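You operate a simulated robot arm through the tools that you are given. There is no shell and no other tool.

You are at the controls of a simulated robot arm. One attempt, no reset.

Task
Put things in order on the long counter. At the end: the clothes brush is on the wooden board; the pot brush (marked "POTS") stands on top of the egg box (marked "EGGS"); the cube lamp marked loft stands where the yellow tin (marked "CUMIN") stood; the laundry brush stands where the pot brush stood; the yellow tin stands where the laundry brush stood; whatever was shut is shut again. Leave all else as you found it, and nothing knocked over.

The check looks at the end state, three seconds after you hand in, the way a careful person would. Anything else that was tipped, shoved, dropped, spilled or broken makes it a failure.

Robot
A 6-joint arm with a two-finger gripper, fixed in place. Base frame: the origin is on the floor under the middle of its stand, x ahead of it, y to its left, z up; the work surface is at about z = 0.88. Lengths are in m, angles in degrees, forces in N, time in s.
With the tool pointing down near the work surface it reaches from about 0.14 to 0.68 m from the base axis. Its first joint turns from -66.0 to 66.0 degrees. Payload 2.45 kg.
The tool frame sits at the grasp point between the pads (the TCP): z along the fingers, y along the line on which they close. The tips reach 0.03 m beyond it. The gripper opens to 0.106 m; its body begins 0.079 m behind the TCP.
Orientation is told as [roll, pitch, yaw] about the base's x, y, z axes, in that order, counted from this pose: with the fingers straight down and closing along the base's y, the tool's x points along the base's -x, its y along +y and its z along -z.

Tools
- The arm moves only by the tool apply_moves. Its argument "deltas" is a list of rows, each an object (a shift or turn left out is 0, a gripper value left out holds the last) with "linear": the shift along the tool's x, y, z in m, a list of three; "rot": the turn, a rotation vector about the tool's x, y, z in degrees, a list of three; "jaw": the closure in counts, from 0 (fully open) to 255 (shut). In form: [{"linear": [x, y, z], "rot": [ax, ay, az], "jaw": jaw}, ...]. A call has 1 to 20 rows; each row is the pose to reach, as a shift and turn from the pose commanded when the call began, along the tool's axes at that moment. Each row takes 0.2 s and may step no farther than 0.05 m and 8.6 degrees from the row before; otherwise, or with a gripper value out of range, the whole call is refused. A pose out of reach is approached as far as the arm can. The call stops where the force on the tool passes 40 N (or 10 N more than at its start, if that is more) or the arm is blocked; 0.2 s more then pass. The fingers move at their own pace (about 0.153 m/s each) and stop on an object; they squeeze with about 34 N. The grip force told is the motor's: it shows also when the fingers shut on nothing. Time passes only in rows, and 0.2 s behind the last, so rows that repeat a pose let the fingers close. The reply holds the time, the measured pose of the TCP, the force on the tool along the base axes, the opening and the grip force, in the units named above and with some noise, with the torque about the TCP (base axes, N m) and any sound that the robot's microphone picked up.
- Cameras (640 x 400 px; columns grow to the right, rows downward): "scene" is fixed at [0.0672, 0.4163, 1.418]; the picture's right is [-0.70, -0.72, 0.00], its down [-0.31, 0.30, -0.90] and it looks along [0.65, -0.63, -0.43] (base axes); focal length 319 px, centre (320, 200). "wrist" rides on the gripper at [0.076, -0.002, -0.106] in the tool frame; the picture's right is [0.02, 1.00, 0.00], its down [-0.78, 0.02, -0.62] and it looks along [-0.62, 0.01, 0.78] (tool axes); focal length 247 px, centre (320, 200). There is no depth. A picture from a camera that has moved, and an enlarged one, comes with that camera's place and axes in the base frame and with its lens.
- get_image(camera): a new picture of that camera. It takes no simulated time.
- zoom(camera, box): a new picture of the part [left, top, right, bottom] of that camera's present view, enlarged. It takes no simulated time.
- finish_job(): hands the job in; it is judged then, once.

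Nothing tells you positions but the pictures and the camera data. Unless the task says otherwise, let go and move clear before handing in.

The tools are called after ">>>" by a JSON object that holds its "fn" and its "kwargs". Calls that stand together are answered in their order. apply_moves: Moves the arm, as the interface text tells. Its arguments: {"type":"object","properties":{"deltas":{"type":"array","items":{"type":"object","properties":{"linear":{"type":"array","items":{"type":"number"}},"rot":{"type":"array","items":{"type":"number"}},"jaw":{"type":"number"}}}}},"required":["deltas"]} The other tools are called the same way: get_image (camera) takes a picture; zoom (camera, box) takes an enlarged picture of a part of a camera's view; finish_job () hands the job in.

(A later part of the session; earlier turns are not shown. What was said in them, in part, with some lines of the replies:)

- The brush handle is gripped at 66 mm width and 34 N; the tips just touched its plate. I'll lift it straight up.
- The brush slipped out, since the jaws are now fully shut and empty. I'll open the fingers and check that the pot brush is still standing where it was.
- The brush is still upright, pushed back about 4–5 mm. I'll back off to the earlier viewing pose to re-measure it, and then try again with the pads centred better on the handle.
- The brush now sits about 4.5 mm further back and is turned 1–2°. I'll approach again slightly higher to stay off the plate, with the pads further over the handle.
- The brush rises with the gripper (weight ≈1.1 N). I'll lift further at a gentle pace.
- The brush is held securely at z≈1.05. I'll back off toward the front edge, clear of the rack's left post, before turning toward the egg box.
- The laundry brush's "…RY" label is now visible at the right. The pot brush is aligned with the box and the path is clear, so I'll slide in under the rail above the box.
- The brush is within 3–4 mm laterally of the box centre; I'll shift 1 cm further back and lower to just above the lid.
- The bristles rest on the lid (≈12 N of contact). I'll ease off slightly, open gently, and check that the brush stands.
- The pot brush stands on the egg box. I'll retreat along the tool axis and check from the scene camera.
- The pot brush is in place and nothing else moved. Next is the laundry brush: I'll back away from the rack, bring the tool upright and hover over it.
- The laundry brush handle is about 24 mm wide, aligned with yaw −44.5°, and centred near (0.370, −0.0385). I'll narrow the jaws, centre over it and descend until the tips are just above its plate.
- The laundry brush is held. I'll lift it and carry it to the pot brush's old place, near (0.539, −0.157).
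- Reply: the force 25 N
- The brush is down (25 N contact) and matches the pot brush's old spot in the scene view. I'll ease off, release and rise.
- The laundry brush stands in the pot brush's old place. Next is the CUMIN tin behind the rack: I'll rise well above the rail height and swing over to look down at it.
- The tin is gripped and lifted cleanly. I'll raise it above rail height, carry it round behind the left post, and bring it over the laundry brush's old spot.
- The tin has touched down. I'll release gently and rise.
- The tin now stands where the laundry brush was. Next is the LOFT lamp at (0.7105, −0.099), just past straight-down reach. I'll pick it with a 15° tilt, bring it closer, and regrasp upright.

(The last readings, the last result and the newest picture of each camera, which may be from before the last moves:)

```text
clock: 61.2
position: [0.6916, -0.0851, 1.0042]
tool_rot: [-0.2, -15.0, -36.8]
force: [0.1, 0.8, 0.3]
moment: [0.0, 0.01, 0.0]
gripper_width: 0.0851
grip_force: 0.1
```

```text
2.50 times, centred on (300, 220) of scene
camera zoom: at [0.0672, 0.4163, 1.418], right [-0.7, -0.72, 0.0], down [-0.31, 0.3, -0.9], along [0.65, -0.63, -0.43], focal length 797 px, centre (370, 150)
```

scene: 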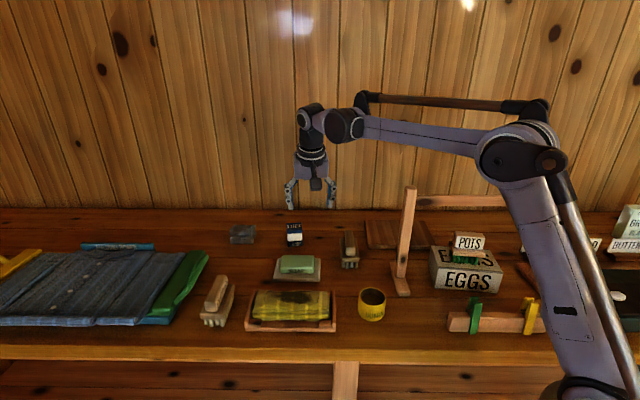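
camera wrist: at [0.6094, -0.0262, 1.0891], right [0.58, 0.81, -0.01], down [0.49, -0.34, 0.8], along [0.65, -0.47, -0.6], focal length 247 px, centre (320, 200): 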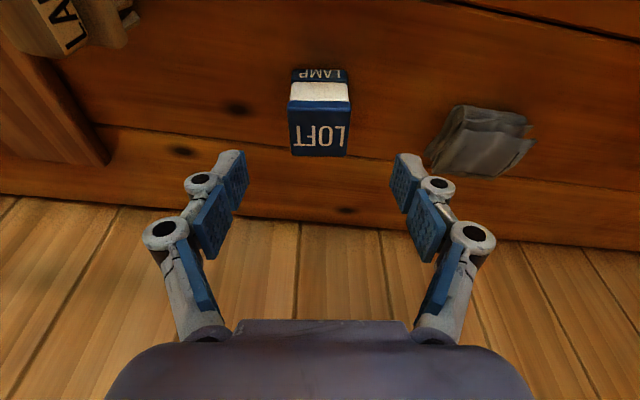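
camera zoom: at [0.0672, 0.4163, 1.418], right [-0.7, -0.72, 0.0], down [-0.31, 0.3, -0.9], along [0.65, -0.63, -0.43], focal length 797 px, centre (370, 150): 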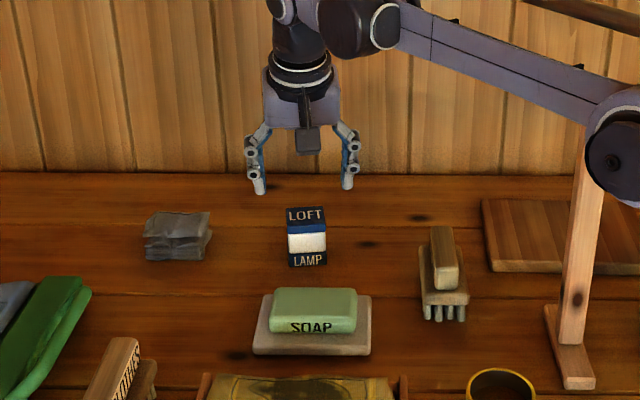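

The lamp is centred and square with the jaws, with the grey cloth over 5 cm outside the finger path. I'll descend along the tilted axis and close.

>>> {"fn": "apply_moves", "kwargs": {"deltas": [{"linear": [-0.0005, -0.0005, 0.03]}, {"linear": [-0.001, -0.001, 0.06]}, {"linear": [-0.0012, -0.001, 0.08]}, {"linear": [-0.0014, -0.001, 0.088]}, {"linear": [-0.0014, -0.001, 0.088]}]}}

>>> {"fn": "get_image", "kwargs": {"camera": "wrist"}}

>>> {"fn": "zoom", "kwargs": {"camera": "scene", "box": [200, 140, 400, 300]}}

```text
clock: 62.4
position: [0.709, -0.101, 0.9203]
tool_rot: [-0.1, -15.0, -37.0]
force: [-0.6, -0.1, -0.1]
moment: [0.0, 0.03, -0.01]
gripper_width: 0.0853
grip_force: 0.1
```

```text
taken
camera wrist: at [0.6273, -0.0412, 1.0047], right [0.58, 0.81, -0.01], down [0.49, -0.34, 0.8], along [0.65, -0.47, -0.6], focal length 247 px, centre (320, 200)
```

wrist: 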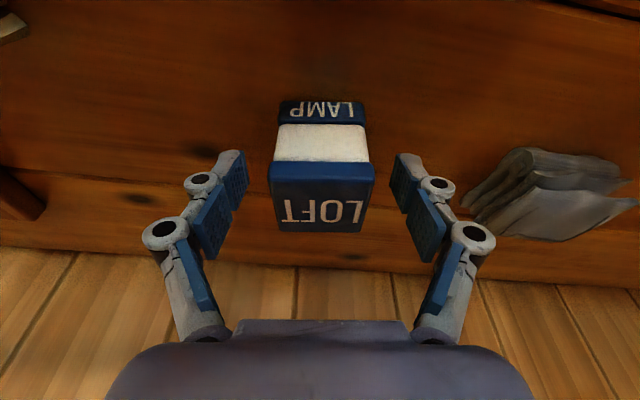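

```text
2.50 times, centred on (300, 220) of scene
camera zoom: at [0.0672, 0.4163, 1.418], right [-0.7, -0.72, 0.0], down [-0.31, 0.3, -0.9], along [0.65, -0.63, -0.43], focal length 797 px, centre (370, 150)
```

zoom: 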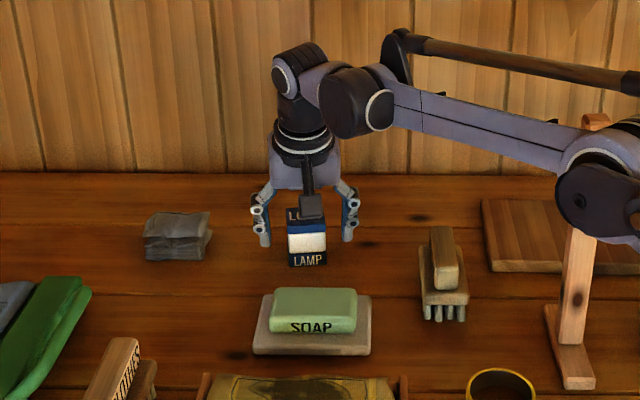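

>>> {"fn": "apply_moves", "kwargs": {"deltas": [{"jaw": 100}, {"jaw": 130}, {"jaw": 180}, {"jaw": 255}, {"jaw": 255}]}}

>>> {"fn": "apply_moves", "kwargs": {"deltas": [{"linear": [-0.0005, 0, -0.0019], "jaw": 255}, {"linear": [-0.0013, 0, -0.0048]}, {"linear": [-0.0026, 0, -0.0097]}, {"linear": [-0.0026, 0, -0.0097]}]}}

>>> {"fn": "get_image", "kwargs": {"camera": "wrist"}}

>>> {"fn": "zoom", "kwargs": {"camera": "scene", "box": [200, 140, 400, 300]}}

```text
clock: 63.6
position: [0.7101, -0.1006, 0.9214]
tool_rot: [-0.1, -14.9, -36.8]
force: [-0.5, -0.7, 1.6]
moment: [-0.02, 0.0, 0.01]
gripper_width: 0.0452
grip_force: 33.9
```

```text
clock: 64.6
position: [0.7102, -0.1023, 0.9325]
tool_rot: [-0.2, -15.1, -36.9]
force: [0.5, -0.2, -0.2]
moment: [0.03, 0.01, 0.05]
gripper_width: 0.045
grip_force: 33.6
```

```text
taken
camera wrist: at [0.6275, -0.0416, 1.0151], right [0.58, 0.81, -0.01], down [0.49, -0.34, 0.8], along [0.65, -0.47, -0.6], focal length 247 px, centre (320, 200)
```

wrist: 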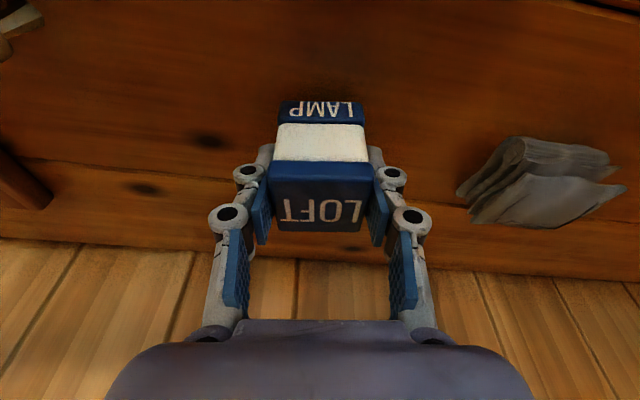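

```text
2.50 times, centred on (300, 220) of scene
camera zoom: at [0.0672, 0.4163, 1.418], right [-0.7, -0.72, 0.0], down [-0.31, 0.3, -0.9], along [0.65, -0.63, -0.43], focal length 797 px, centre (370, 150)
```

zoom: 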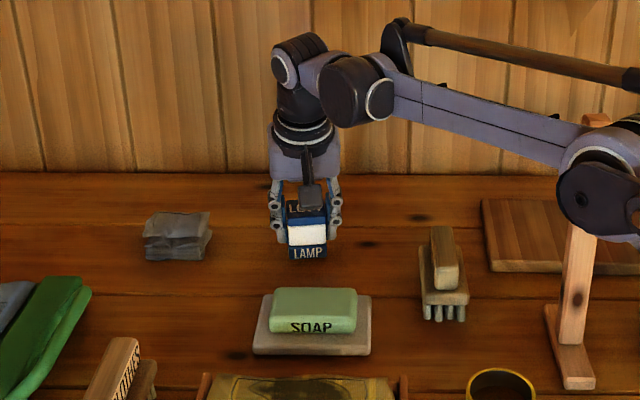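

The lamp is held. I'll carry it about 6.5 cm closer to a free spot between the soap dish and the laundry brush, and set it down there for a regrasp.

>>> {"fn": "apply_moves", "kwargs": {"deltas": [{"linear": [-0.0033, 0, -0.012]}, {"linear": [-0.0065, 0, -0.0241]}, {"linear": [0.0159, -0.0233, -0.0301]}, {"linear": [0.0384, -0.0467, -0.0361]}, {"linear": [0.0384, -0.0467, -0.0361]}]}}

>>> {"fn": "get_image", "kwargs": {"camera": "wrist"}}

>>> {"fn": "zoom", "kwargs": {"camera": "scene", "box": [200, 140, 400, 300]}}

```text
clock: 65.8
position: [0.6434, -0.1103, 0.9567]
tool_rot: [-0.1, -15.0, -36.8]
force: [0.7, 0.0, -1.3]
moment: [0.03, 0.01, 0.0]
gripper_width: 0.045
grip_force: 34.0
```

```text
taken
camera wrist: at [0.5615, -0.0509, 1.0406], right [0.58, 0.81, -0.01], down [0.49, -0.34, 0.8], along [0.65, -0.47, -0.6], focal length 247 px, centre (320, 200)
```

wrist: 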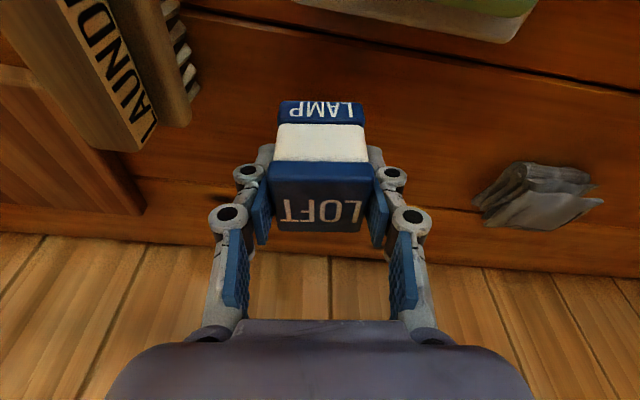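

```text
2.50 times, centred on (300, 220) of scene
camera zoom: at [0.0672, 0.4163, 1.418], right [-0.7, -0.72, 0.0], down [-0.31, 0.3, -0.9], along [0.65, -0.63, -0.43], focal length 797 px, centre (370, 150)
```

zoom: 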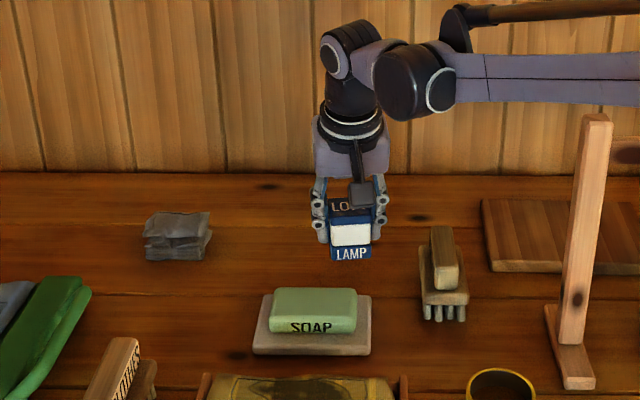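

>>> {"fn": "apply_moves", "kwargs": {"deltas": [{"linear": [0.0039, 0, 0.0145]}, {"linear": [0.007, 0, 0.0261]}, {"linear": [0.0082, 0, 0.0304]}, {"linear": [0.0082, 0, 0.0304]}]}}

>>> {"fn": "apply_moves", "kwargs": {"deltas": [{"linear": [0.0003, 0, 0.001]}, {"linear": [0.0005, 0, 0.0019]}, {"linear": [0.0005, 0, 0.0019]}]}}

```text
clock: 66.8
position: [0.6455, -0.1106, 0.9235]
tool_rot: [-0.1, -15.0, -36.8]
force: [0.0, -0.2, -1.3]
moment: [-0.01, -0.02, 0.04]
gripper_width: 0.045
grip_force: 33.9
```

```text
clock: 67.6
position: [0.6444, -0.1105, 0.9238]
tool_rot: [-0.2, -15.0, -36.9]
force: [0.1, 0.1, -0.5]
moment: [-0.01, -0.01, 0.0]
gripper_width: 0.045
grip_force: 33.9
```

>>> {"fn": "apply_moves", "kwargs": {"deltas": [{"linear": [0.0003, 0, 0.001]}, {"linear": [0.0005, 0, 0.0017]}, {"linear": [0.0005, 0, 0.0017]}]}}

```text
clock: 68.4
position: [0.6433, -0.1113, 0.9205]
tool_rot: [-0.2, -15.0, -37.0]
force: [-0.3, 1.2, 6.3]
moment: [0.08, 0.1, -0.01]
gripper_width: 0.0452
grip_force: 33.4
```

The lamp is down. I'll release, back straight out along the tool axis, then bring the tool upright above it.

>>> {"fn": "apply_moves", "kwargs": {"deltas": [{"linear": [0, 0, -0.0003], "jaw": 143}, {"linear": [0, 0, -0.0003], "jaw": 130}, {"linear": [0, 0, -0.0003], "jaw": 100}, {"linear": [0, 0, -0.0003], "jaw": 60}, {"linear": [0, 0, -0.0003], "jaw": 50}, {"linear": [0, 0, -0.03], "jaw": 50}, {"linear": [0, 0, -0.065], "jaw": 50}, {"linear": [0, 0, -0.09], "jaw": 50}, {"linear": [0, 0, -0.09], "jaw": 50}]}}

>>> {"fn": "apply_moves", "kwargs": {"deltas": [{"linear": [-0.01, 0, 0], "rot": [0, 7.5, 0]}, {"linear": [-0.02, 0, 0.002], "rot": [0, 15, 0]}, {"linear": [-0.02, 0, 0.002], "rot": [0, 15, 0]}]}}

>>> {"fn": "get_image", "kwargs": {"camera": "wrist"}}

>>> {"fn": "zoom", "kwargs": {"camera": "scene", "box": [200, 140, 400, 300]}}

```text
clock: 70.4
position: [0.6251, -0.0957, 1.0088]
tool_rot: [-0.1, -15.0, -36.9]
force: [0.0, 0.4, 0.6]
moment: [0.0, 0.02, -0.02]
gripper_width: 0.0855
grip_force: 0.0
```

```text
clock: 71.2
position: [0.6414, -0.1076, 1.0117]
tool_rot: [-0.2, 0.1, -37.0]
force: [0.4, 0.1, 0.5]
moment: [0.04, -0.02, -0.01]
gripper_width: 0.0854
grip_force: 0.2
```

```text
taken
camera wrist: at [0.5794, -0.0633, 1.1188], right [0.58, 0.81, 0.0], down [0.64, -0.46, 0.62], along [0.5, -0.36, -0.78], focal length 247 px, centre (320, 200)
```

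wrist: 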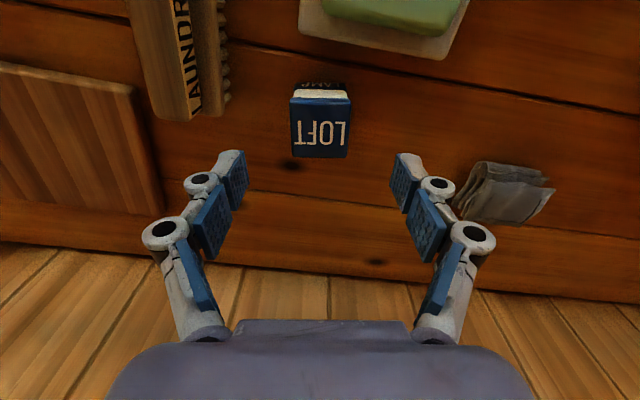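

```text
2.50 times, centred on (300, 220) of scene
camera zoom: at [0.0672, 0.4163, 1.418], right [-0.7, -0.72, 0.0], down [-0.31, 0.3, -0.9], along [0.65, -0.63, -0.43], focal length 797 px, centre (370, 150)
```

zoom: 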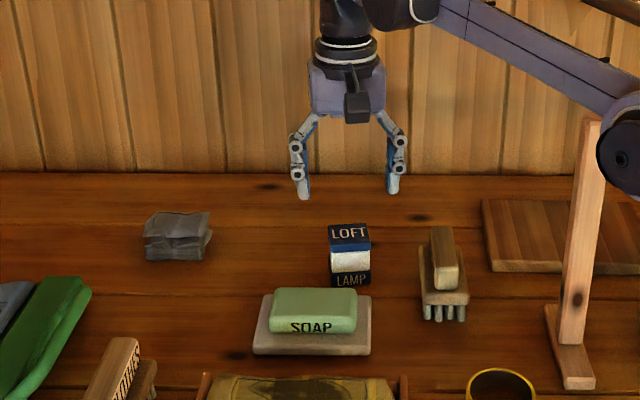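

The lamp stands at the temporary spot, centred under the upright gripper. I'll descend and regrasp it vertically.

>>> {"fn": "apply_moves", "kwargs": {"deltas": [{"linear": [-0.004, -0.001, 0.02]}, {"linear": [-0.004, -0.001, 0.05]}, {"linear": [-0.004, -0.001, 0.08]}, {"linear": [-0.004, -0.001, 0.0925]}, {"linear": [-0.004, -0.001, 0.0925]}]}}

>>> {"fn": "get_image", "kwargs": {"camera": "wrist"}}

```text
clock: 72.4
position: [0.6434, -0.1126, 0.92]
tool_rot: [-0.1, -0.1, -37.0]
force: [0.3, -0.2, 0.4]
moment: [0.02, 0.0, -0.01]
gripper_width: 0.0852
grip_force: 0.1
```

```text
taken
camera wrist: at [0.5819, -0.0665, 1.0262], right [0.58, 0.81, 0.0], down [0.64, -0.46, 0.62], along [0.5, -0.36, -0.78], focal length 247 px, centre (320, 200)
```

wrist: 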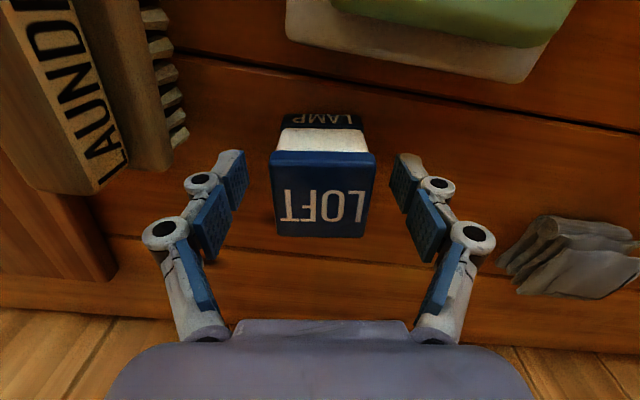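

>>> {"fn": "apply_moves", "kwargs": {"deltas": [{"jaw": 100}, {"jaw": 130}, {"jaw": 180}, {"jaw": 255}, {"jaw": 255}]}}

>>> {"fn": "apply_moves", "kwargs": {"deltas": [{"linear": [0, 0, -0.003], "jaw": 255}, {"linear": [0, 0, -0.01]}, {"linear": [0, 0, -0.03]}, {"linear": [0, 0, -0.06]}, {"linear": [0, 0, -0.06]}]}}

>>> {"fn": "get_image", "kwargs": {"camera": "wrist"}}

>>> {"fn": "get_image", "kwargs": {"camera": "scene"}}

```text
clock: 73.6
position: [0.6456, -0.1105, 0.9196]
tool_rot: [-0.1, 0.0, -37.1]
force: [1.6, -0.1, 2.3]
moment: [0.03, -0.02, 0.02]
gripper_width: 0.0448
grip_force: 34.3
```

```text
clock: 74.8
position: [0.6434, -0.1126, 0.9785]
tool_rot: [-0.1, -0.1, -37.0]
force: [0.4, -0.1, -0.3]
moment: [0.0, 0.0, 0.0]
gripper_width: 0.0451
grip_force: 34.3
```

```text
taken
camera wrist: at [0.582, -0.0667, 1.086], right [0.58, 0.81, 0.0], down [0.64, -0.46, 0.62], along [0.5, -0.36, -0.78], focal length 247 px, centre (320, 200)
```

wrist: 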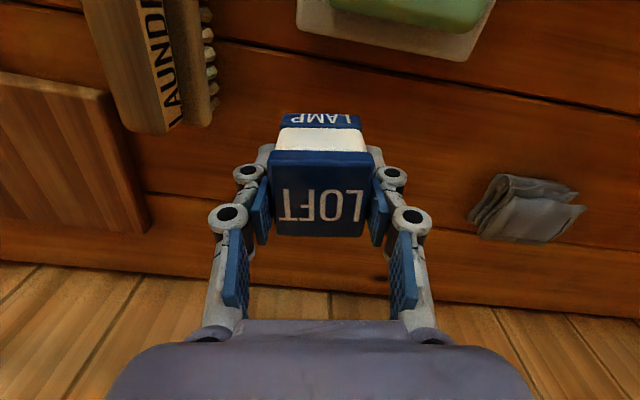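

```text
taken
```

scene: 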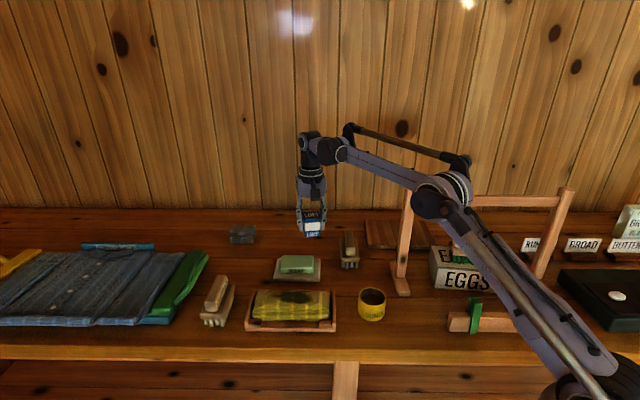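

The lamp is held vertically. I'll carry it high around behind the rack to the tin's old place at (0.352, −0.452).

>>> {"fn": "apply_moves", "kwargs": {"deltas": [{"linear": [0, 0, -0.035]}, {"linear": [0.002, -0.014, -0.07]}, {"linear": [0.0069, -0.049, -0.095]}, {"linear": [0.0118, -0.084, -0.12]}, {"linear": [0.0167, -0.119, -0.145]}, {"linear": [0.0196, -0.165, -0.15]}, {"linear": [0.0225, -0.2111, -0.15]}, {"linear": [0.0254, -0.2571, -0.15]}, {"linear": [0.0283, -0.3031, -0.15]}, {"linear": [0.0312, -0.3491, -0.15]}, {"linear": [0.0305, -0.3949, -0.15]}, {"linear": [0.0298, -0.4207, -0.15]}, {"linear": [0.0287, -0.4464, -0.15]}, {"linear": [0.0287, -0.4464, -0.15]}]}}

>>> {"fn": "get_image", "kwargs": {"camera": "wrist"}}

>>> {"fn": "get_image", "kwargs": {"camera": "scene"}}

```text
clock: 77.8
position: [0.3544, -0.452, 1.1287]
tool_rot: [-0.1, -0.1, -36.8]
force: [0.4, -0.4, -1.3]
moment: [-0.01, 0.02, -0.02]
gripper_width: 0.0451
grip_force: 33.8
```

```text
taken
camera wrist: at [0.2907, -0.4058, 1.2363], right [0.58, 0.81, 0.0], down [0.64, -0.46, 0.62], along [0.5, -0.36, -0.78], focal length 247 px, centre (320, 200)
```

wrist: 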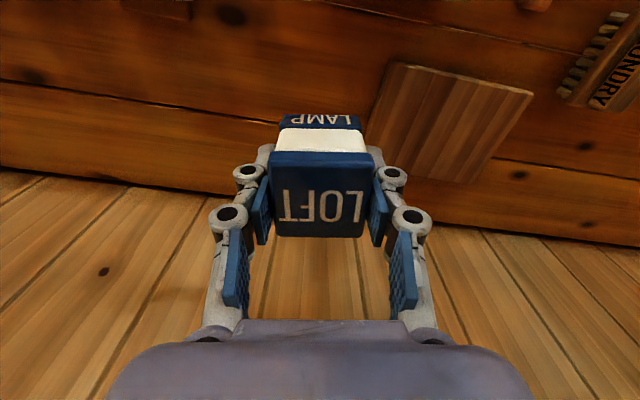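

```text
taken
```

scene: 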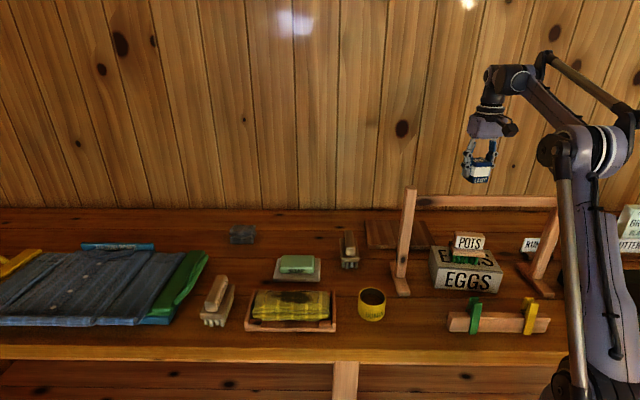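

>>> {"fn": "apply_moves", "kwargs": {"deltas": [{"linear": [0.001, -0.0005, 0.04]}, {"linear": [0.001, -0.0005, 0.08]}, {"linear": [0.001, -0.0005, 0.12]}, {"linear": [0.001, -0.0005, 0.16]}, {"linear": [0.001, -0.0005, 0.19]}, {"linear": [0.001, -0.0005, 0.202]}, {"linear": [0.001, -0.0005, 0.202]}]}}

>>> {"fn": "get_image", "kwargs": {"camera": "wrist"}}

>>> {"fn": "zoom", "kwargs": {"camera": "scene", "box": [380, 100, 640, 280]}}

```text
clock: 79.4
position: [0.3509, -0.4521, 0.928]
tool_rot: [0.0, 0.1, -37.0]
force: [-0.3, -0.1, -1.9]
moment: [-0.01, -0.03, 0.0]
gripper_width: 0.0448
grip_force: 33.7
```

```text
taken
camera wrist: at [0.2893, -0.4062, 1.0345], right [0.58, 0.81, 0.0], down [0.64, -0.46, 0.62], along [0.5, -0.36, -0.78], focal length 247 px, centre (320, 200)
```

wrist: 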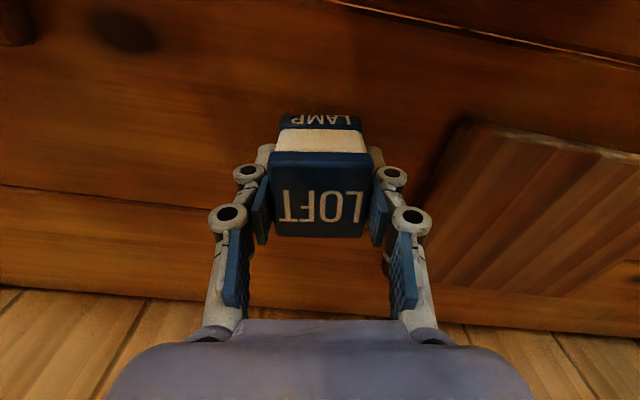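

```text
2.22 times, centred on (510, 190) of scene
camera zoom: at [0.0672, 0.4163, 1.418], right [-0.7, -0.72, 0.0], down [-0.31, 0.3, -0.9], along [0.65, -0.63, -0.43], focal length 708 px, centre (-102, 222)
```

zoom: 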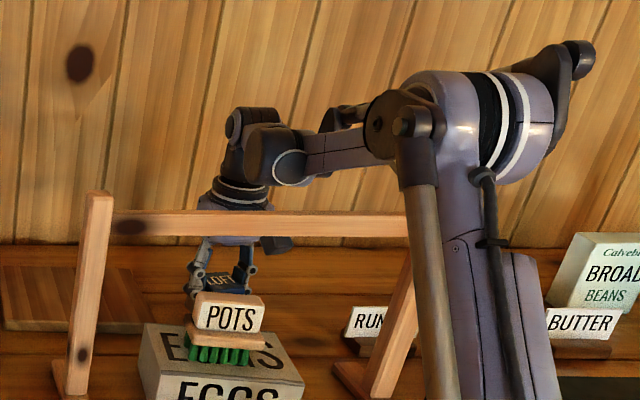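

Nearly down and clear of everything. I'll ease the lamp onto the counter.

>>> {"fn": "apply_moves", "kwargs": {"deltas": [{"linear": [0, 0, 0.002]}, {"linear": [0, 0, 0.004]}, {"linear": [0, 0, 0.005]}, {"linear": [0, 0, 0.005]}]}}

>>> {"fn": "apply_moves", "kwargs": {"deltas": [{"linear": [0, 0, 0.001]}, {"linear": [0, 0, 0.002]}, {"linear": [0, 0, 0.002]}]}}

```text
clock: 80.4
position: [0.3523, -0.4514, 0.9221]
tool_rot: [0.0, -0.1, -37.0]
force: [-0.4, 0.3, -1.6]
moment: [0.0, -0.04, -0.01]
gripper_width: 0.0453
grip_force: 33.8
```

```text
clock: 81.2
position: [0.3514, -0.4512, 0.921]
tool_rot: [-0.1, 0.0, -37.0]
force: [-0.6, 1.2, -0.5]
moment: [0.03, 0.0, 0.01]
gripper_width: 0.045
grip_force: 34.3
```

>>> {"fn": "apply_moves", "kwargs": {"deltas": [{"linear": [0, 0, 0.001]}, {"linear": [0, 0, 0.0015]}, {"linear": [0, 0, 0.0015]}]}}

```text
clock: 82.0
position: [0.3512, -0.4507, 0.92]
tool_rot: [-0.1, 0.0, -36.9]
force: [0.8, -0.5, 10.6]
moment: [0.0, -0.06, -0.02]
gripper_width: 0.0451
grip_force: 34.1
```

The lamp is down in the tin's place. I'll release and rise straight up above rail height.

>>> {"fn": "apply_moves", "kwargs": {"deltas": [{"linear": [0, 0, -0.0005], "jaw": 143}, {"linear": [0, 0, -0.0005], "jaw": 130}, {"linear": [0, 0, -0.0005], "jaw": 100}, {"linear": [0, 0, -0.0005], "jaw": 60}, {"linear": [0, 0, -0.0005], "jaw": 50}, {"linear": [0, 0, -0.03], "jaw": 50}, {"linear": [0, 0, -0.07], "jaw": 50}, {"linear": [0, 0, -0.11], "jaw": 50}, {"linear": [0, 0, -0.15], "jaw": 50}, {"linear": [0, 0, -0.19], "jaw": 50}, {"linear": [0, 0, -0.21], "jaw": 50}, {"linear": [0, 0, -0.21], "jaw": 50}]}}

>>> {"fn": "get_image", "kwargs": {"camera": "wrist"}}

>>> {"fn": "get_image", "kwargs": {"camera": "scene"}}

```text
clock: 84.6
position: [0.3524, -0.4506, 1.1301]
tool_rot: [-0.2, 0.0, -37.0]
force: [-0.4, -0.8, -0.6]
moment: [0.04, -0.01, 0.0]
gripper_width: 0.0854
grip_force: 0.1
```

```text
taken
camera wrist: at [0.2903, -0.4049, 1.237], right [0.58, 0.81, 0.0], down [0.64, -0.46, 0.62], along [0.5, -0.36, -0.78], focal length 247 px, centre (320, 200)
```

wrist: 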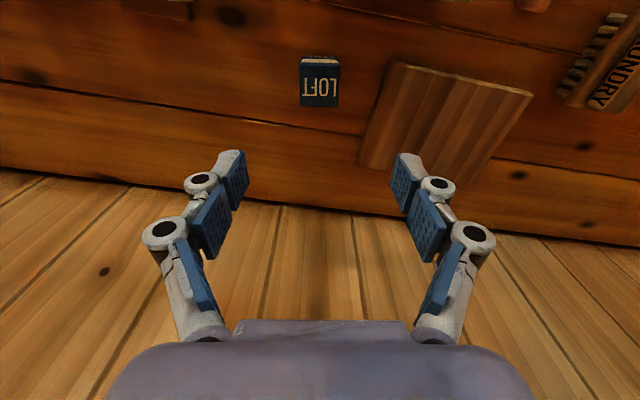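

```text
taken
```

scene: 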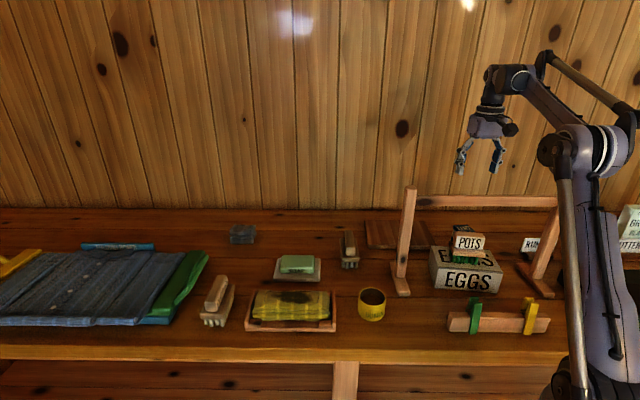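

The lamp stands where the tin was. Last is the clothes brush: I'll swing back around behind the rack and over to the left to view it.

>>> {"fn": "apply_moves", "kwargs": {"deltas": [{"linear": [-0.0018, 0.0466, 0]}, {"linear": [-0.0037, 0.0932, 0]}, {"linear": [-0.0055, 0.1398, 0]}, {"linear": [-0.0074, 0.1864, 0]}, {"linear": [-0.0092, 0.233, 0]}, {"linear": [0.0084, 0.273, 0]}, {"linear": [0.026, 0.313, 0]}, {"linear": [0.0436, 0.353, 0]}, {"linear": [0.0612, 0.3929, 0]}, {"linear": [0.0829, 0.4316, 0]}, {"linear": [0.1046, 0.4704, 0]}, {"linear": [0.1262, 0.5091, 0]}, {"linear": [0.1479, 0.5479, 0]}, {"linear": [0.1696, 0.5866, 0]}, {"linear": [0.1696, 0.5866, 0]}]}}

>>> {"fn": "get_image", "kwargs": {"camera": "wrist"}}

>>> {"fn": "get_image", "kwargs": {"camera": "scene"}}

```text
clock: 87.8
position: [0.57, 0.121, 1.1289]
tool_rot: [0.0, 0.0, -36.9]
force: [-0.4, 0.4, -0.3]
moment: [0.01, -0.02, -0.02]
gripper_width: 0.0854
grip_force: 0.2
```

```text
taken
camera wrist: at [0.5075, 0.166, 1.2354], right [0.58, 0.81, 0.0], down [0.64, -0.46, 0.62], along [0.5, -0.36, -0.78], focal length 247 px, centre (320, 200)
```

wrist: 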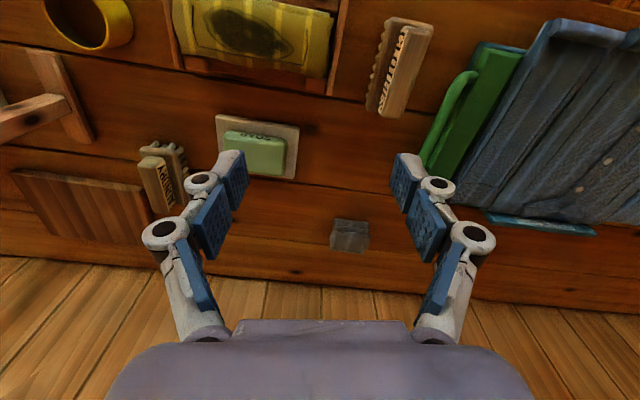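

```text
taken
```

scene: 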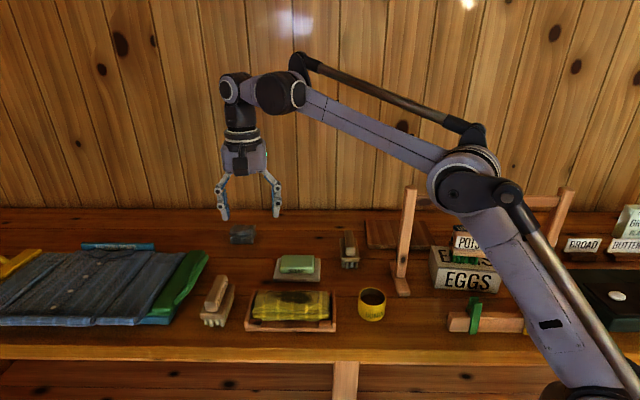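

>>> {"fn": "zoom", "kwargs": {"camera": "wrist", "box": [320, 0, 480, 130]}}

>>> {"fn": "zoom", "kwargs": {"camera": "scene", "box": [170, 250, 270, 340]}}

```text
3.08 times, centred on (400, 65) of wrist
camera zoom: at [0.5075, 0.166, 1.2354], right [0.58, 0.81, 0.0], down [0.64, -0.46, 0.62], along [0.5, -0.36, -0.78], focal length 760 px, centre (74, 615)
```

zoom: 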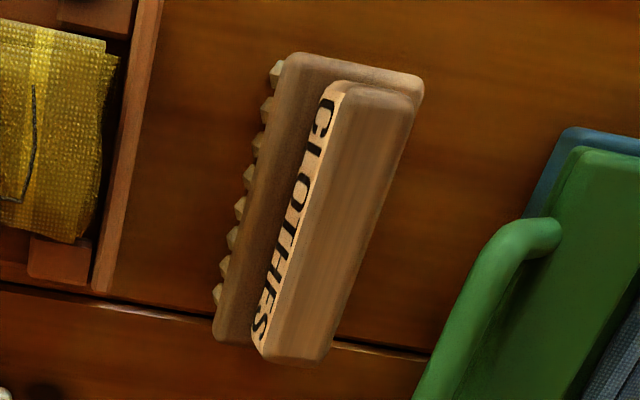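

```text
4.44 times, centred on (220, 295) of scene
camera zoom: at [0.0672, 0.4163, 1.418], right [-0.7, -0.72, 0.0], down [-0.31, 0.3, -0.9], along [0.65, -0.63, -0.43], focal length 1416 px, centre (764, -222)
```

zoom: 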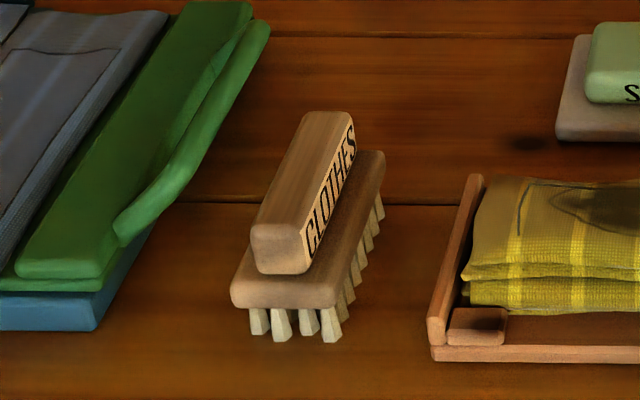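

The clothes brush handle is near (0.611, 0.202), long axis at about −42.5°. I'll hover over it with the jaws narrowed.

>>> {"fn": "apply_moves", "kwargs": {"deltas": [{"linear": [0.004, 0.0224, 0.0247], "rot": [0, 0, 1.4], "jaw": 105}, {"linear": [0.0079, 0.0447, 0.0495], "rot": [0, 0, 2.8]}, {"linear": [0.0119, 0.0671, 0.0743], "rot": [0, 0, 4.2]}, {"linear": [0.0158, 0.0894, 0.099], "rot": [0, 0, 5.6]}, {"linear": [0.0158, 0.0894, 0.099], "rot": [0, 0, 5.6]}]}}

>>> {"fn": "get_image", "kwargs": {"camera": "wrist"}}

>>> {"fn": "zoom", "kwargs": {"camera": "wrist", "box": [230, 20, 430, 180]}}

```text
clock: 89.0
position: [0.6098, 0.2014, 1.0281]
tool_rot: [-0.1, 0.0, -42.6]
force: [0.4, 0.6, 0.2]
moment: [0.0, -0.02, 0.01]
gripper_width: 0.0623
grip_force: 0.1
```

```text
taken
camera wrist: at [0.553, 0.2526, 1.1355], right [0.66, 0.75, 0.0], down [0.59, -0.52, 0.62], along [0.47, -0.41, -0.78], focal length 247 px, centre (320, 200)
```

wrist: 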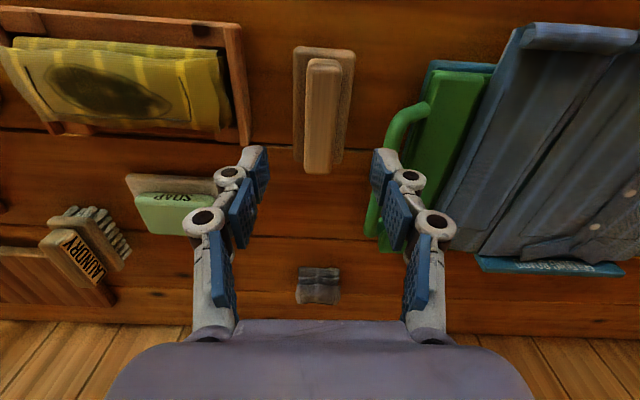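

```text
2.50 times, centred on (330, 100) of wrist
camera zoom: at [0.553, 0.2526, 1.1355], right [0.66, 0.75, 0.0], down [0.59, -0.52, 0.62], along [0.47, -0.41, -0.78], focal length 617 px, centre (295, 450)
```

zoom: 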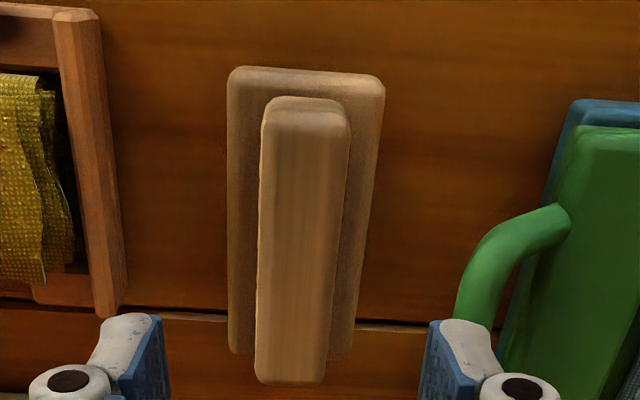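

It's centred already; only about 2.4° of yaw is needed. I'll rotate and descend to the handle.

>>> {"fn": "apply_moves", "kwargs": {"deltas": [{"linear": [-0.001, 0.0004, 0.02], "rot": [0, 0, 1.2], "jaw": 105}, {"linear": [-0.001, 0.0004, 0.045], "rot": [0, 0, 2.4]}, {"linear": [-0.001, 0.0004, 0.067], "rot": [0, 0, 2.4]}, {"linear": [-0.001, 0.0004, 0.078], "rot": [0, 0, 2.4]}, {"linear": [-0.001, 0.0004, 0.078], "rot": [0, 0, 2.4]}]}}

>>> {"fn": "get_image", "kwargs": {"camera": "wrist"}}

>>> {"fn": "zoom", "kwargs": {"camera": "scene", "box": [130, 180, 310, 340]}}

```text
clock: 90.2
position: [0.6108, 0.2019, 0.9503]
tool_rot: [0.0, 0.1, -44.9]
force: [0.3, -0.4, -0.2]
moment: [0.01, 0.02, 0.01]
gripper_width: 0.0625
grip_force: 0.0
```

```text
taken
camera wrist: at [0.5557, 0.2544, 1.0572], right [0.69, 0.72, 0.0], down [0.57, -0.54, 0.62], along [0.45, -0.43, -0.78], focal length 247 px, centre (320, 200)
```

wrist: 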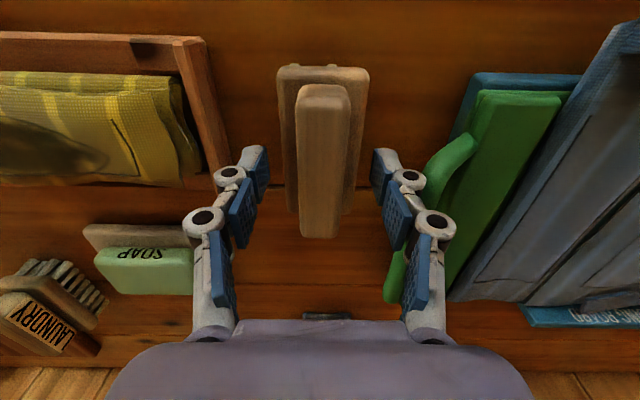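

```text
2.50 times, centred on (220, 260) of scene
camera zoom: at [0.0672, 0.4163, 1.418], right [-0.7, -0.72, 0.0], down [-0.31, 0.3, -0.9], along [0.65, -0.63, -0.43], focal length 797 px, centre (570, 50)
```

zoom: 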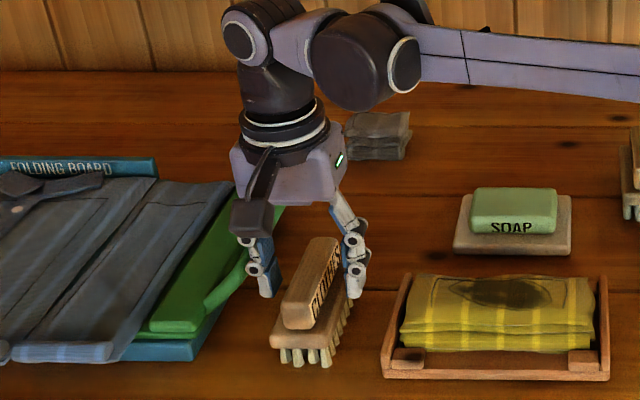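

>>> {"fn": "apply_moves", "kwargs": {"deltas": [{"linear": [0, 0, 0.0018], "jaw": 130}, {"linear": [0, 0, 0.0018], "jaw": 170}, {"linear": [0, 0, 0.0018], "jaw": 210}, {"linear": [0, 0, 0.0018], "jaw": 255}, {"linear": [0, 0, 0.0018], "jaw": 255}]}}

>>> {"fn": "apply_moves", "kwargs": {"deltas": [{"linear": [0, 0, -0.002], "jaw": 255}, {"linear": [0, 0, -0.006]}, {"linear": [0, 0, -0.014]}, {"linear": [0, 0, -0.014]}]}}

>>> {"fn": "get_image", "kwargs": {"camera": "wrist"}}

>>> {"fn": "zoom", "kwargs": {"camera": "scene", "box": [130, 180, 310, 340]}}

```text
clock: 91.4
position: [0.6116, 0.2006, 0.9484]
tool_rot: [-0.1, -0.1, -45.0]
force: [0.2, 0.4, 0.5]
moment: [0.02, 0.0, 0.01]
gripper_width: 0.0253
grip_force: 33.6
```

```text
clock: 92.4
position: [0.6086, 0.2007, 0.9615]
tool_rot: [-0.1, 0.0, -45.0]
force: [0.3, -0.2, -1.5]
moment: [-0.03, -0.04, -0.01]
gripper_width: 0.0251
grip_force: 34.0
```

```text
taken
camera wrist: at [0.5556, 0.2534, 1.0696], right [0.69, 0.72, 0.0], down [0.57, -0.54, 0.62], along [0.45, -0.43, -0.78], focal length 247 px, centre (320, 200)
```

wrist: 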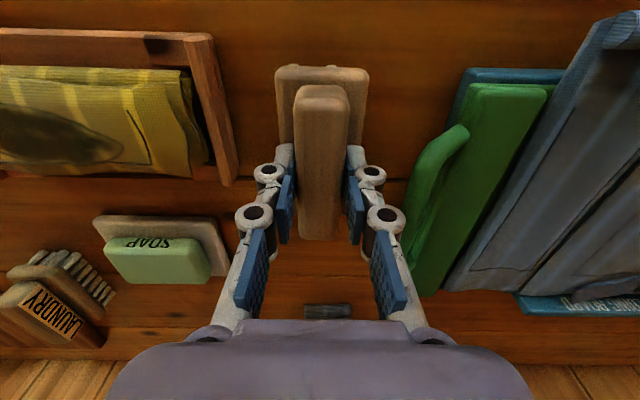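

```text
2.50 times, centred on (220, 260) of scene
camera zoom: at [0.0672, 0.4163, 1.418], right [-0.7, -0.72, 0.0], down [-0.31, 0.3, -0.9], along [0.65, -0.63, -0.43], focal length 797 px, centre (570, 50)
```

zoom: 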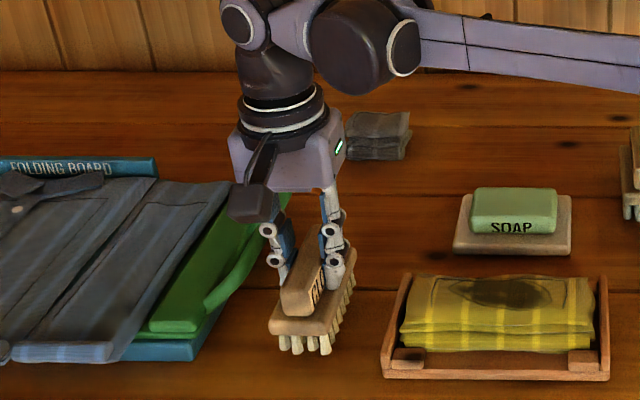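

The clothes brush is held. I'll lift it and carry it over the laundry brush and past the rack to above the board's centre (0.508, −0.354).

>>> {"fn": "apply_moves", "kwargs": {"deltas": [{"linear": [0, 0, -0.04]}, {"linear": [-0.0035, -0.0106, -0.08]}, {"linear": [-0.0212, -0.0424, -0.105]}, {"linear": [-0.0424, -0.0778, -0.125]}, {"linear": [-0.0672, -0.1167, -0.13]}, {"linear": [-0.0919, -0.1556, -0.13]}, {"linear": [-0.1167, -0.1945, -0.13]}, {"linear": [-0.145, -0.2298, -0.13]}, {"linear": [-0.1732, -0.2652, -0.13]}, {"linear": [-0.2015, -0.3005, -0.13]}, {"linear": [-0.2298, -0.3359, -0.13]}, {"linear": [-0.2581, -0.3712, -0.13]}, {"linear": [-0.2843, -0.4087, -0.13]}, {"linear": [-0.3041, -0.4384, -0.13]}, {"linear": [-0.3204, -0.4641, -0.13]}, {"linear": [-0.3204, -0.4641, -0.13]}]}}

>>> {"fn": "get_image", "kwargs": {"camera": "wrist"}}

>>> {"fn": "get_image", "kwargs": {"camera": "scene"}}

```text
clock: 95.8
position: [0.5105, -0.3564, 1.094]
tool_rot: [-0.1, 0.1, -44.9]
force: [-0.5, -0.4, -1.5]
moment: [-0.02, -0.02, 0.0]
gripper_width: 0.0251
grip_force: 33.7
```

```text
taken
camera wrist: at [0.4547, -0.3022, 1.2016], right [0.69, 0.72, 0.0], down [0.57, -0.54, 0.62], along [0.45, -0.43, -0.78], focal length 247 px, centre (320, 200)
```

wrist: 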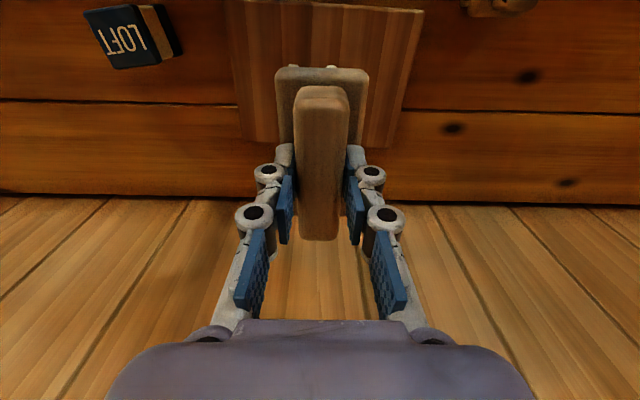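

```text
taken
```

scene: 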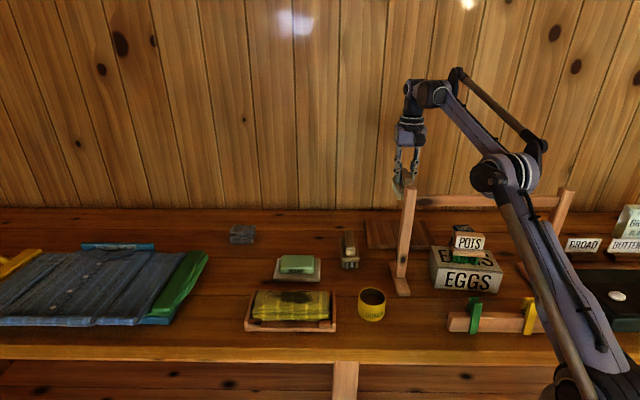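

The brush is centred over the board. I'll lower in stages and then feel for contact.

>>> {"fn": "apply_moves", "kwargs": {"deltas": [{"linear": [0, 0, 0.04]}, {"linear": [0, 0, 0.08]}, {"linear": [0, 0, 0.105]}, {"linear": [0, 0, 0.116]}, {"linear": [0, 0, 0.116]}]}}

>>> {"fn": "get_image", "kwargs": {"camera": "wrist"}}

>>> {"fn": "zoom", "kwargs": {"camera": "scene", "box": [340, 120, 540, 300]}}

```text
clock: 97.0
position: [0.5111, -0.3536, 0.9783]
tool_rot: [-0.1, 0.0, -45.0]
force: [0.1, -0.5, -0.5]
moment: [-0.01, -0.04, 0.0]
gripper_width: 0.0253
grip_force: 33.6
```

```text
taken
camera wrist: at [0.4547, -0.3011, 1.0853], right [0.69, 0.72, 0.0], down [0.57, -0.54, 0.62], along [0.45, -0.43, -0.78], focal length 247 px, centre (320, 200)
```

wrist: 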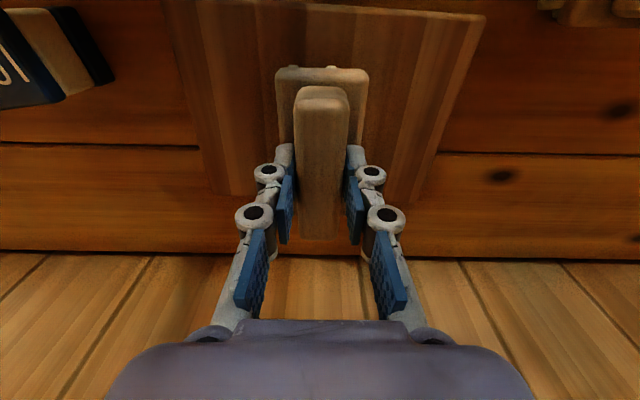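

```text
2.22 times, centred on (440, 210) of scene
camera zoom: at [0.0672, 0.4163, 1.418], right [-0.7, -0.72, 0.0], down [-0.31, 0.3, -0.9], along [0.65, -0.63, -0.43], focal length 708 px, centre (53, 178)
```

zoom: 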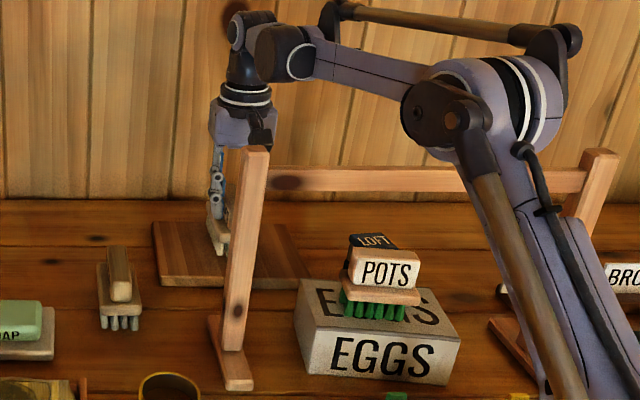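

>>> {"fn": "apply_moves", "kwargs": {"deltas": [{"linear": [0, 0, 0.002]}, {"linear": [0, 0, 0.004]}, {"linear": [0, 0, 0.006]}, {"linear": [0, 0, 0.006]}]}}

>>> {"fn": "apply_moves", "kwargs": {"deltas": [{"linear": [0, 0, 0.0015]}, {"linear": [0, 0, 0.003]}, {"linear": [0, 0, 0.003]}]}}

```text
clock: 98.0
position: [0.5107, -0.3548, 0.9715]
tool_rot: [-0.2, 0.0, -45.0]
force: [-0.1, -0.1, -1.3]
moment: [0.01, -0.05, 0.02]
gripper_width: 0.0252
grip_force: 33.9
```

```text
clock: 98.8
position: [0.5108, -0.3541, 0.9698]
tool_rot: [-0.1, 0.0, -45.0]
force: [0.5, 0.1, -1.0]
moment: [0.0, 0.0, 0.03]
gripper_width: 0.0252
grip_force: 34.1
```

>>> {"fn": "apply_moves", "kwargs": {"deltas": [{"linear": [0, 0, 0.001]}, {"linear": [0, 0, 0.002]}, {"linear": [0, 0, 0.002]}]}}

>>> {"fn": "zoom", "kwargs": {"camera": "scene", "box": [360, 180, 460, 270]}}

```text
clock: 99.6
position: [0.5102, -0.3546, 0.967]
tool_rot: [-0.2, 0.1, -44.9]
force: [-0.1, 0.5, -2.0]
moment: [-0.04, -0.01, -0.02]
gripper_width: 0.0252
grip_force: 34.2
```

```text
4.44 times, centred on (410, 225) of scene
camera zoom: at [0.0672, 0.4163, 1.418], right [-0.7, -0.72, 0.0], down [-0.31, 0.3, -0.9], along [0.65, -0.63, -0.43], focal length 1416 px, centre (-80, 89)
```

zoom: 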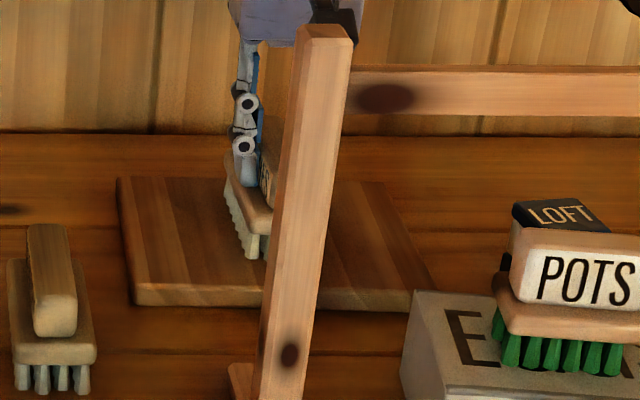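

>>> {"fn": "apply_moves", "kwargs": {"deltas": [{"linear": [0, 0, 0.001]}, {"linear": [0, 0, 0.002]}, {"linear": [0, 0, 0.002]}]}}

```text
clock: 100.4
position: [0.51, -0.3543, 0.9665]
tool_rot: [-0.1, -0.1, -44.9]
force: [1.9, -1.2, 24.6]
moment: [0.0, 0.03, 0.0]
gripper_width: 0.025
grip_force: 34.3
```

Contact with the board. I'll ease off, release and rise straight up.

>>> {"fn": "apply_moves", "kwargs": {"deltas": [{"linear": [0, 0, -0.0012], "jaw": 255}, {"linear": [0, 0, -0.0015], "jaw": 180}, {"linear": [0, 0, -0.0015], "jaw": 150}, {"linear": [0, 0, -0.0015], "jaw": 110}, {"linear": [0, 0, -0.0015], "jaw": 90}, {"linear": [0, 0, -0.025], "jaw": 90}, {"linear": [0, 0, -0.06], "jaw": 90}, {"linear": [0, 0, -0.1], "jaw": 90}, {"linear": [0, 0, -0.13], "jaw": 90}, {"linear": [0, 0, -0.13], "jaw": 90}]}}

>>> {"fn": "get_image", "kwargs": {"camera": "wrist"}}

>>> {"fn": "get_image", "kwargs": {"camera": "scene"}}

```text
clock: 102.6
position: [0.5102, -0.3539, 1.0946]
tool_rot: [-0.1, -0.1, -44.9]
force: [-0.3, -0.3, -0.1]
moment: [0.03, 0.02, -0.01]
gripper_width: 0.0686
grip_force: 0.0
```

```text
taken
camera wrist: at [0.4548, -0.3008, 1.2019], right [0.69, 0.72, 0.0], down [0.57, -0.54, 0.62], along [0.45, -0.43, -0.78], focal length 247 px, centre (320, 200)
```

wrist: 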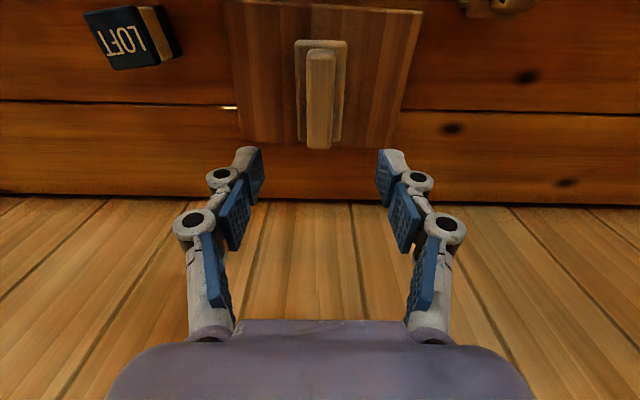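

```text
taken
```

scene: 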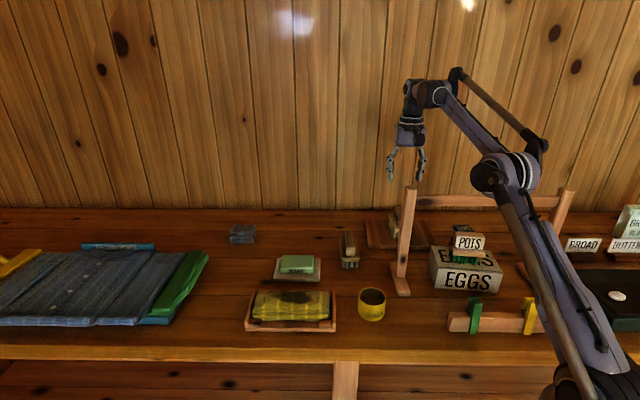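

All five items are placed. I'll move the arm clear along the safe route and inspect everything.

>>> {"fn": "apply_moves", "kwargs": {"deltas": [{"linear": [0.0237, 0.0308, 0]}, {"linear": [0.0474, 0.0615, 0]}, {"linear": [0.0711, 0.0923, 0]}, {"linear": [0.0948, 0.123, 0]}, {"linear": [0.1302, 0.1301, -0.015]}, {"linear": [0.1655, 0.1372, -0.03]}, {"linear": [0.2009, 0.1442, -0.045]}, {"linear": [0.2362, 0.1513, -0.06]}, {"linear": [0.2362, 0.1513, -0.06]}]}}

>>> {"fn": "get_image", "kwargs": {"camera": "scene"}}

>>> {"fn": "get_image", "kwargs": {"camera": "wrist"}}

>>> {"fn": "zoom", "kwargs": {"camera": "scene", "box": [180, 200, 400, 340]}}

>>> {"fn": "zoom", "kwargs": {"camera": "scene", "box": [380, 180, 620, 340]}}

```text
clock: 104.6
position: [0.4499, -0.081, 1.154]
tool_rot: [-0.1, 0.0, -45.1]
force: [-1.0, -0.9, 0.0]
moment: [0.0, 0.01, -0.01]
gripper_width: 0.0687
grip_force: 0.0
```

```text
taken
```

scene: 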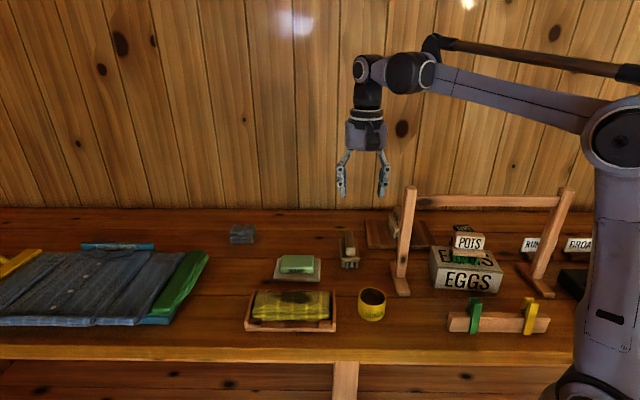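

```text
taken
camera wrist: at [0.3944, -0.0273, 1.2616], right [0.69, 0.72, 0.0], down [0.57, -0.54, 0.62], along [0.45, -0.43, -0.78], focal length 247 px, centre (320, 200)
```

wrist: 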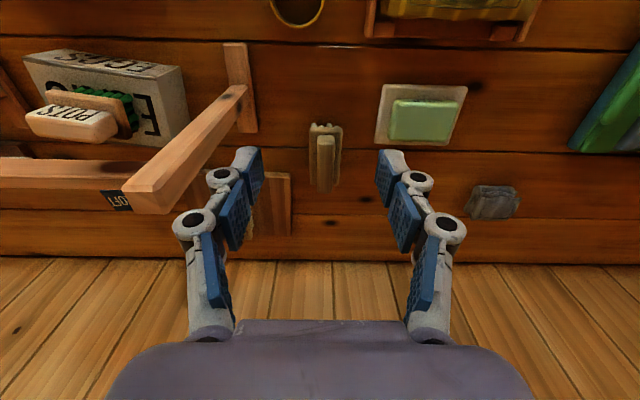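

```text
2.86 times, centred on (290, 270) of scene
camera zoom: at [0.0672, 0.4163, 1.418], right [-0.7, -0.72, 0.0], down [-0.31, 0.3, -0.9], along [0.65, -0.63, -0.43], focal length 911 px, centre (406, 0)
```

zoom: 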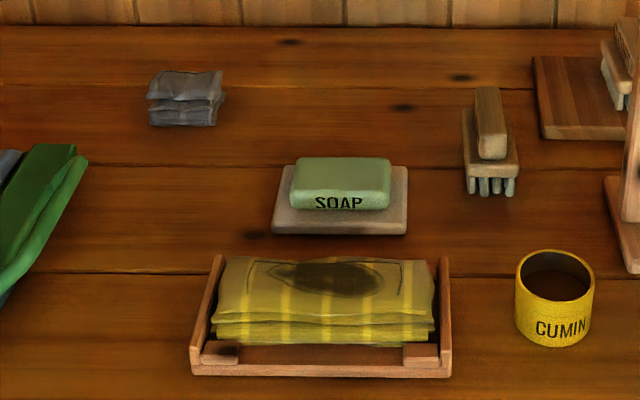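

```text
2.50 times, centred on (500, 260) of scene
camera zoom: at [0.0672, 0.4163, 1.418], right [-0.7, -0.72, 0.0], down [-0.31, 0.3, -0.9], along [0.65, -0.63, -0.43], focal length 797 px, centre (-130, 50)
```

zoom: 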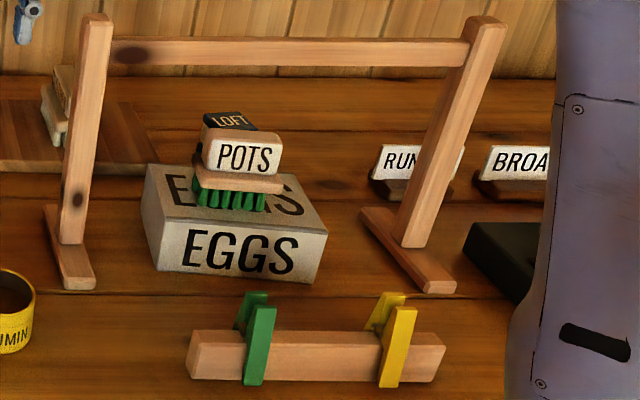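

The final check shows the pot brush upright on the egg box and the laundry brush within a few millimetres of the pot brush's old spot. The tin stands where the laundry brush was, the lamp where the tin was, and the clothes brush on the board. The soap, tray, cloth, rack and pegs haven't moved, nothing was opened, and the gripper is empty and clear, so I'm handing in.

>>> {"fn": "finish_job", "kwargs": {}}

```text
The job is handed in.
```

I've handed the job in, and all five items are where you asked. I checked them in the camera views just before handing in; I haven't seen the result of the check.

- **Pot brush:** stands upright on top of the egg box. On the first try it slipped out of the gripper and shifted about 5 mm, but it stayed standing and the second grip held.
- **Laundry brush:** stands where the pot brush stood, within about 3–7 mm by my measurements.
- **Yellow tin:** stands where the laundry brush stood.
- **Loft lamp:** stands where the yellow tin stood. It was just beyond straight-down reach, so I set it down briefly on a free spot and gripped it again.
- **Clothes brush:** stands upright on the wooden board.

The soap, tray, grey cloth, rack and pegs look the same as at the start, and nothing was knocked over. I never opened anything, and the egg box lid is still shut. The gripper is empty and clear of the counter.
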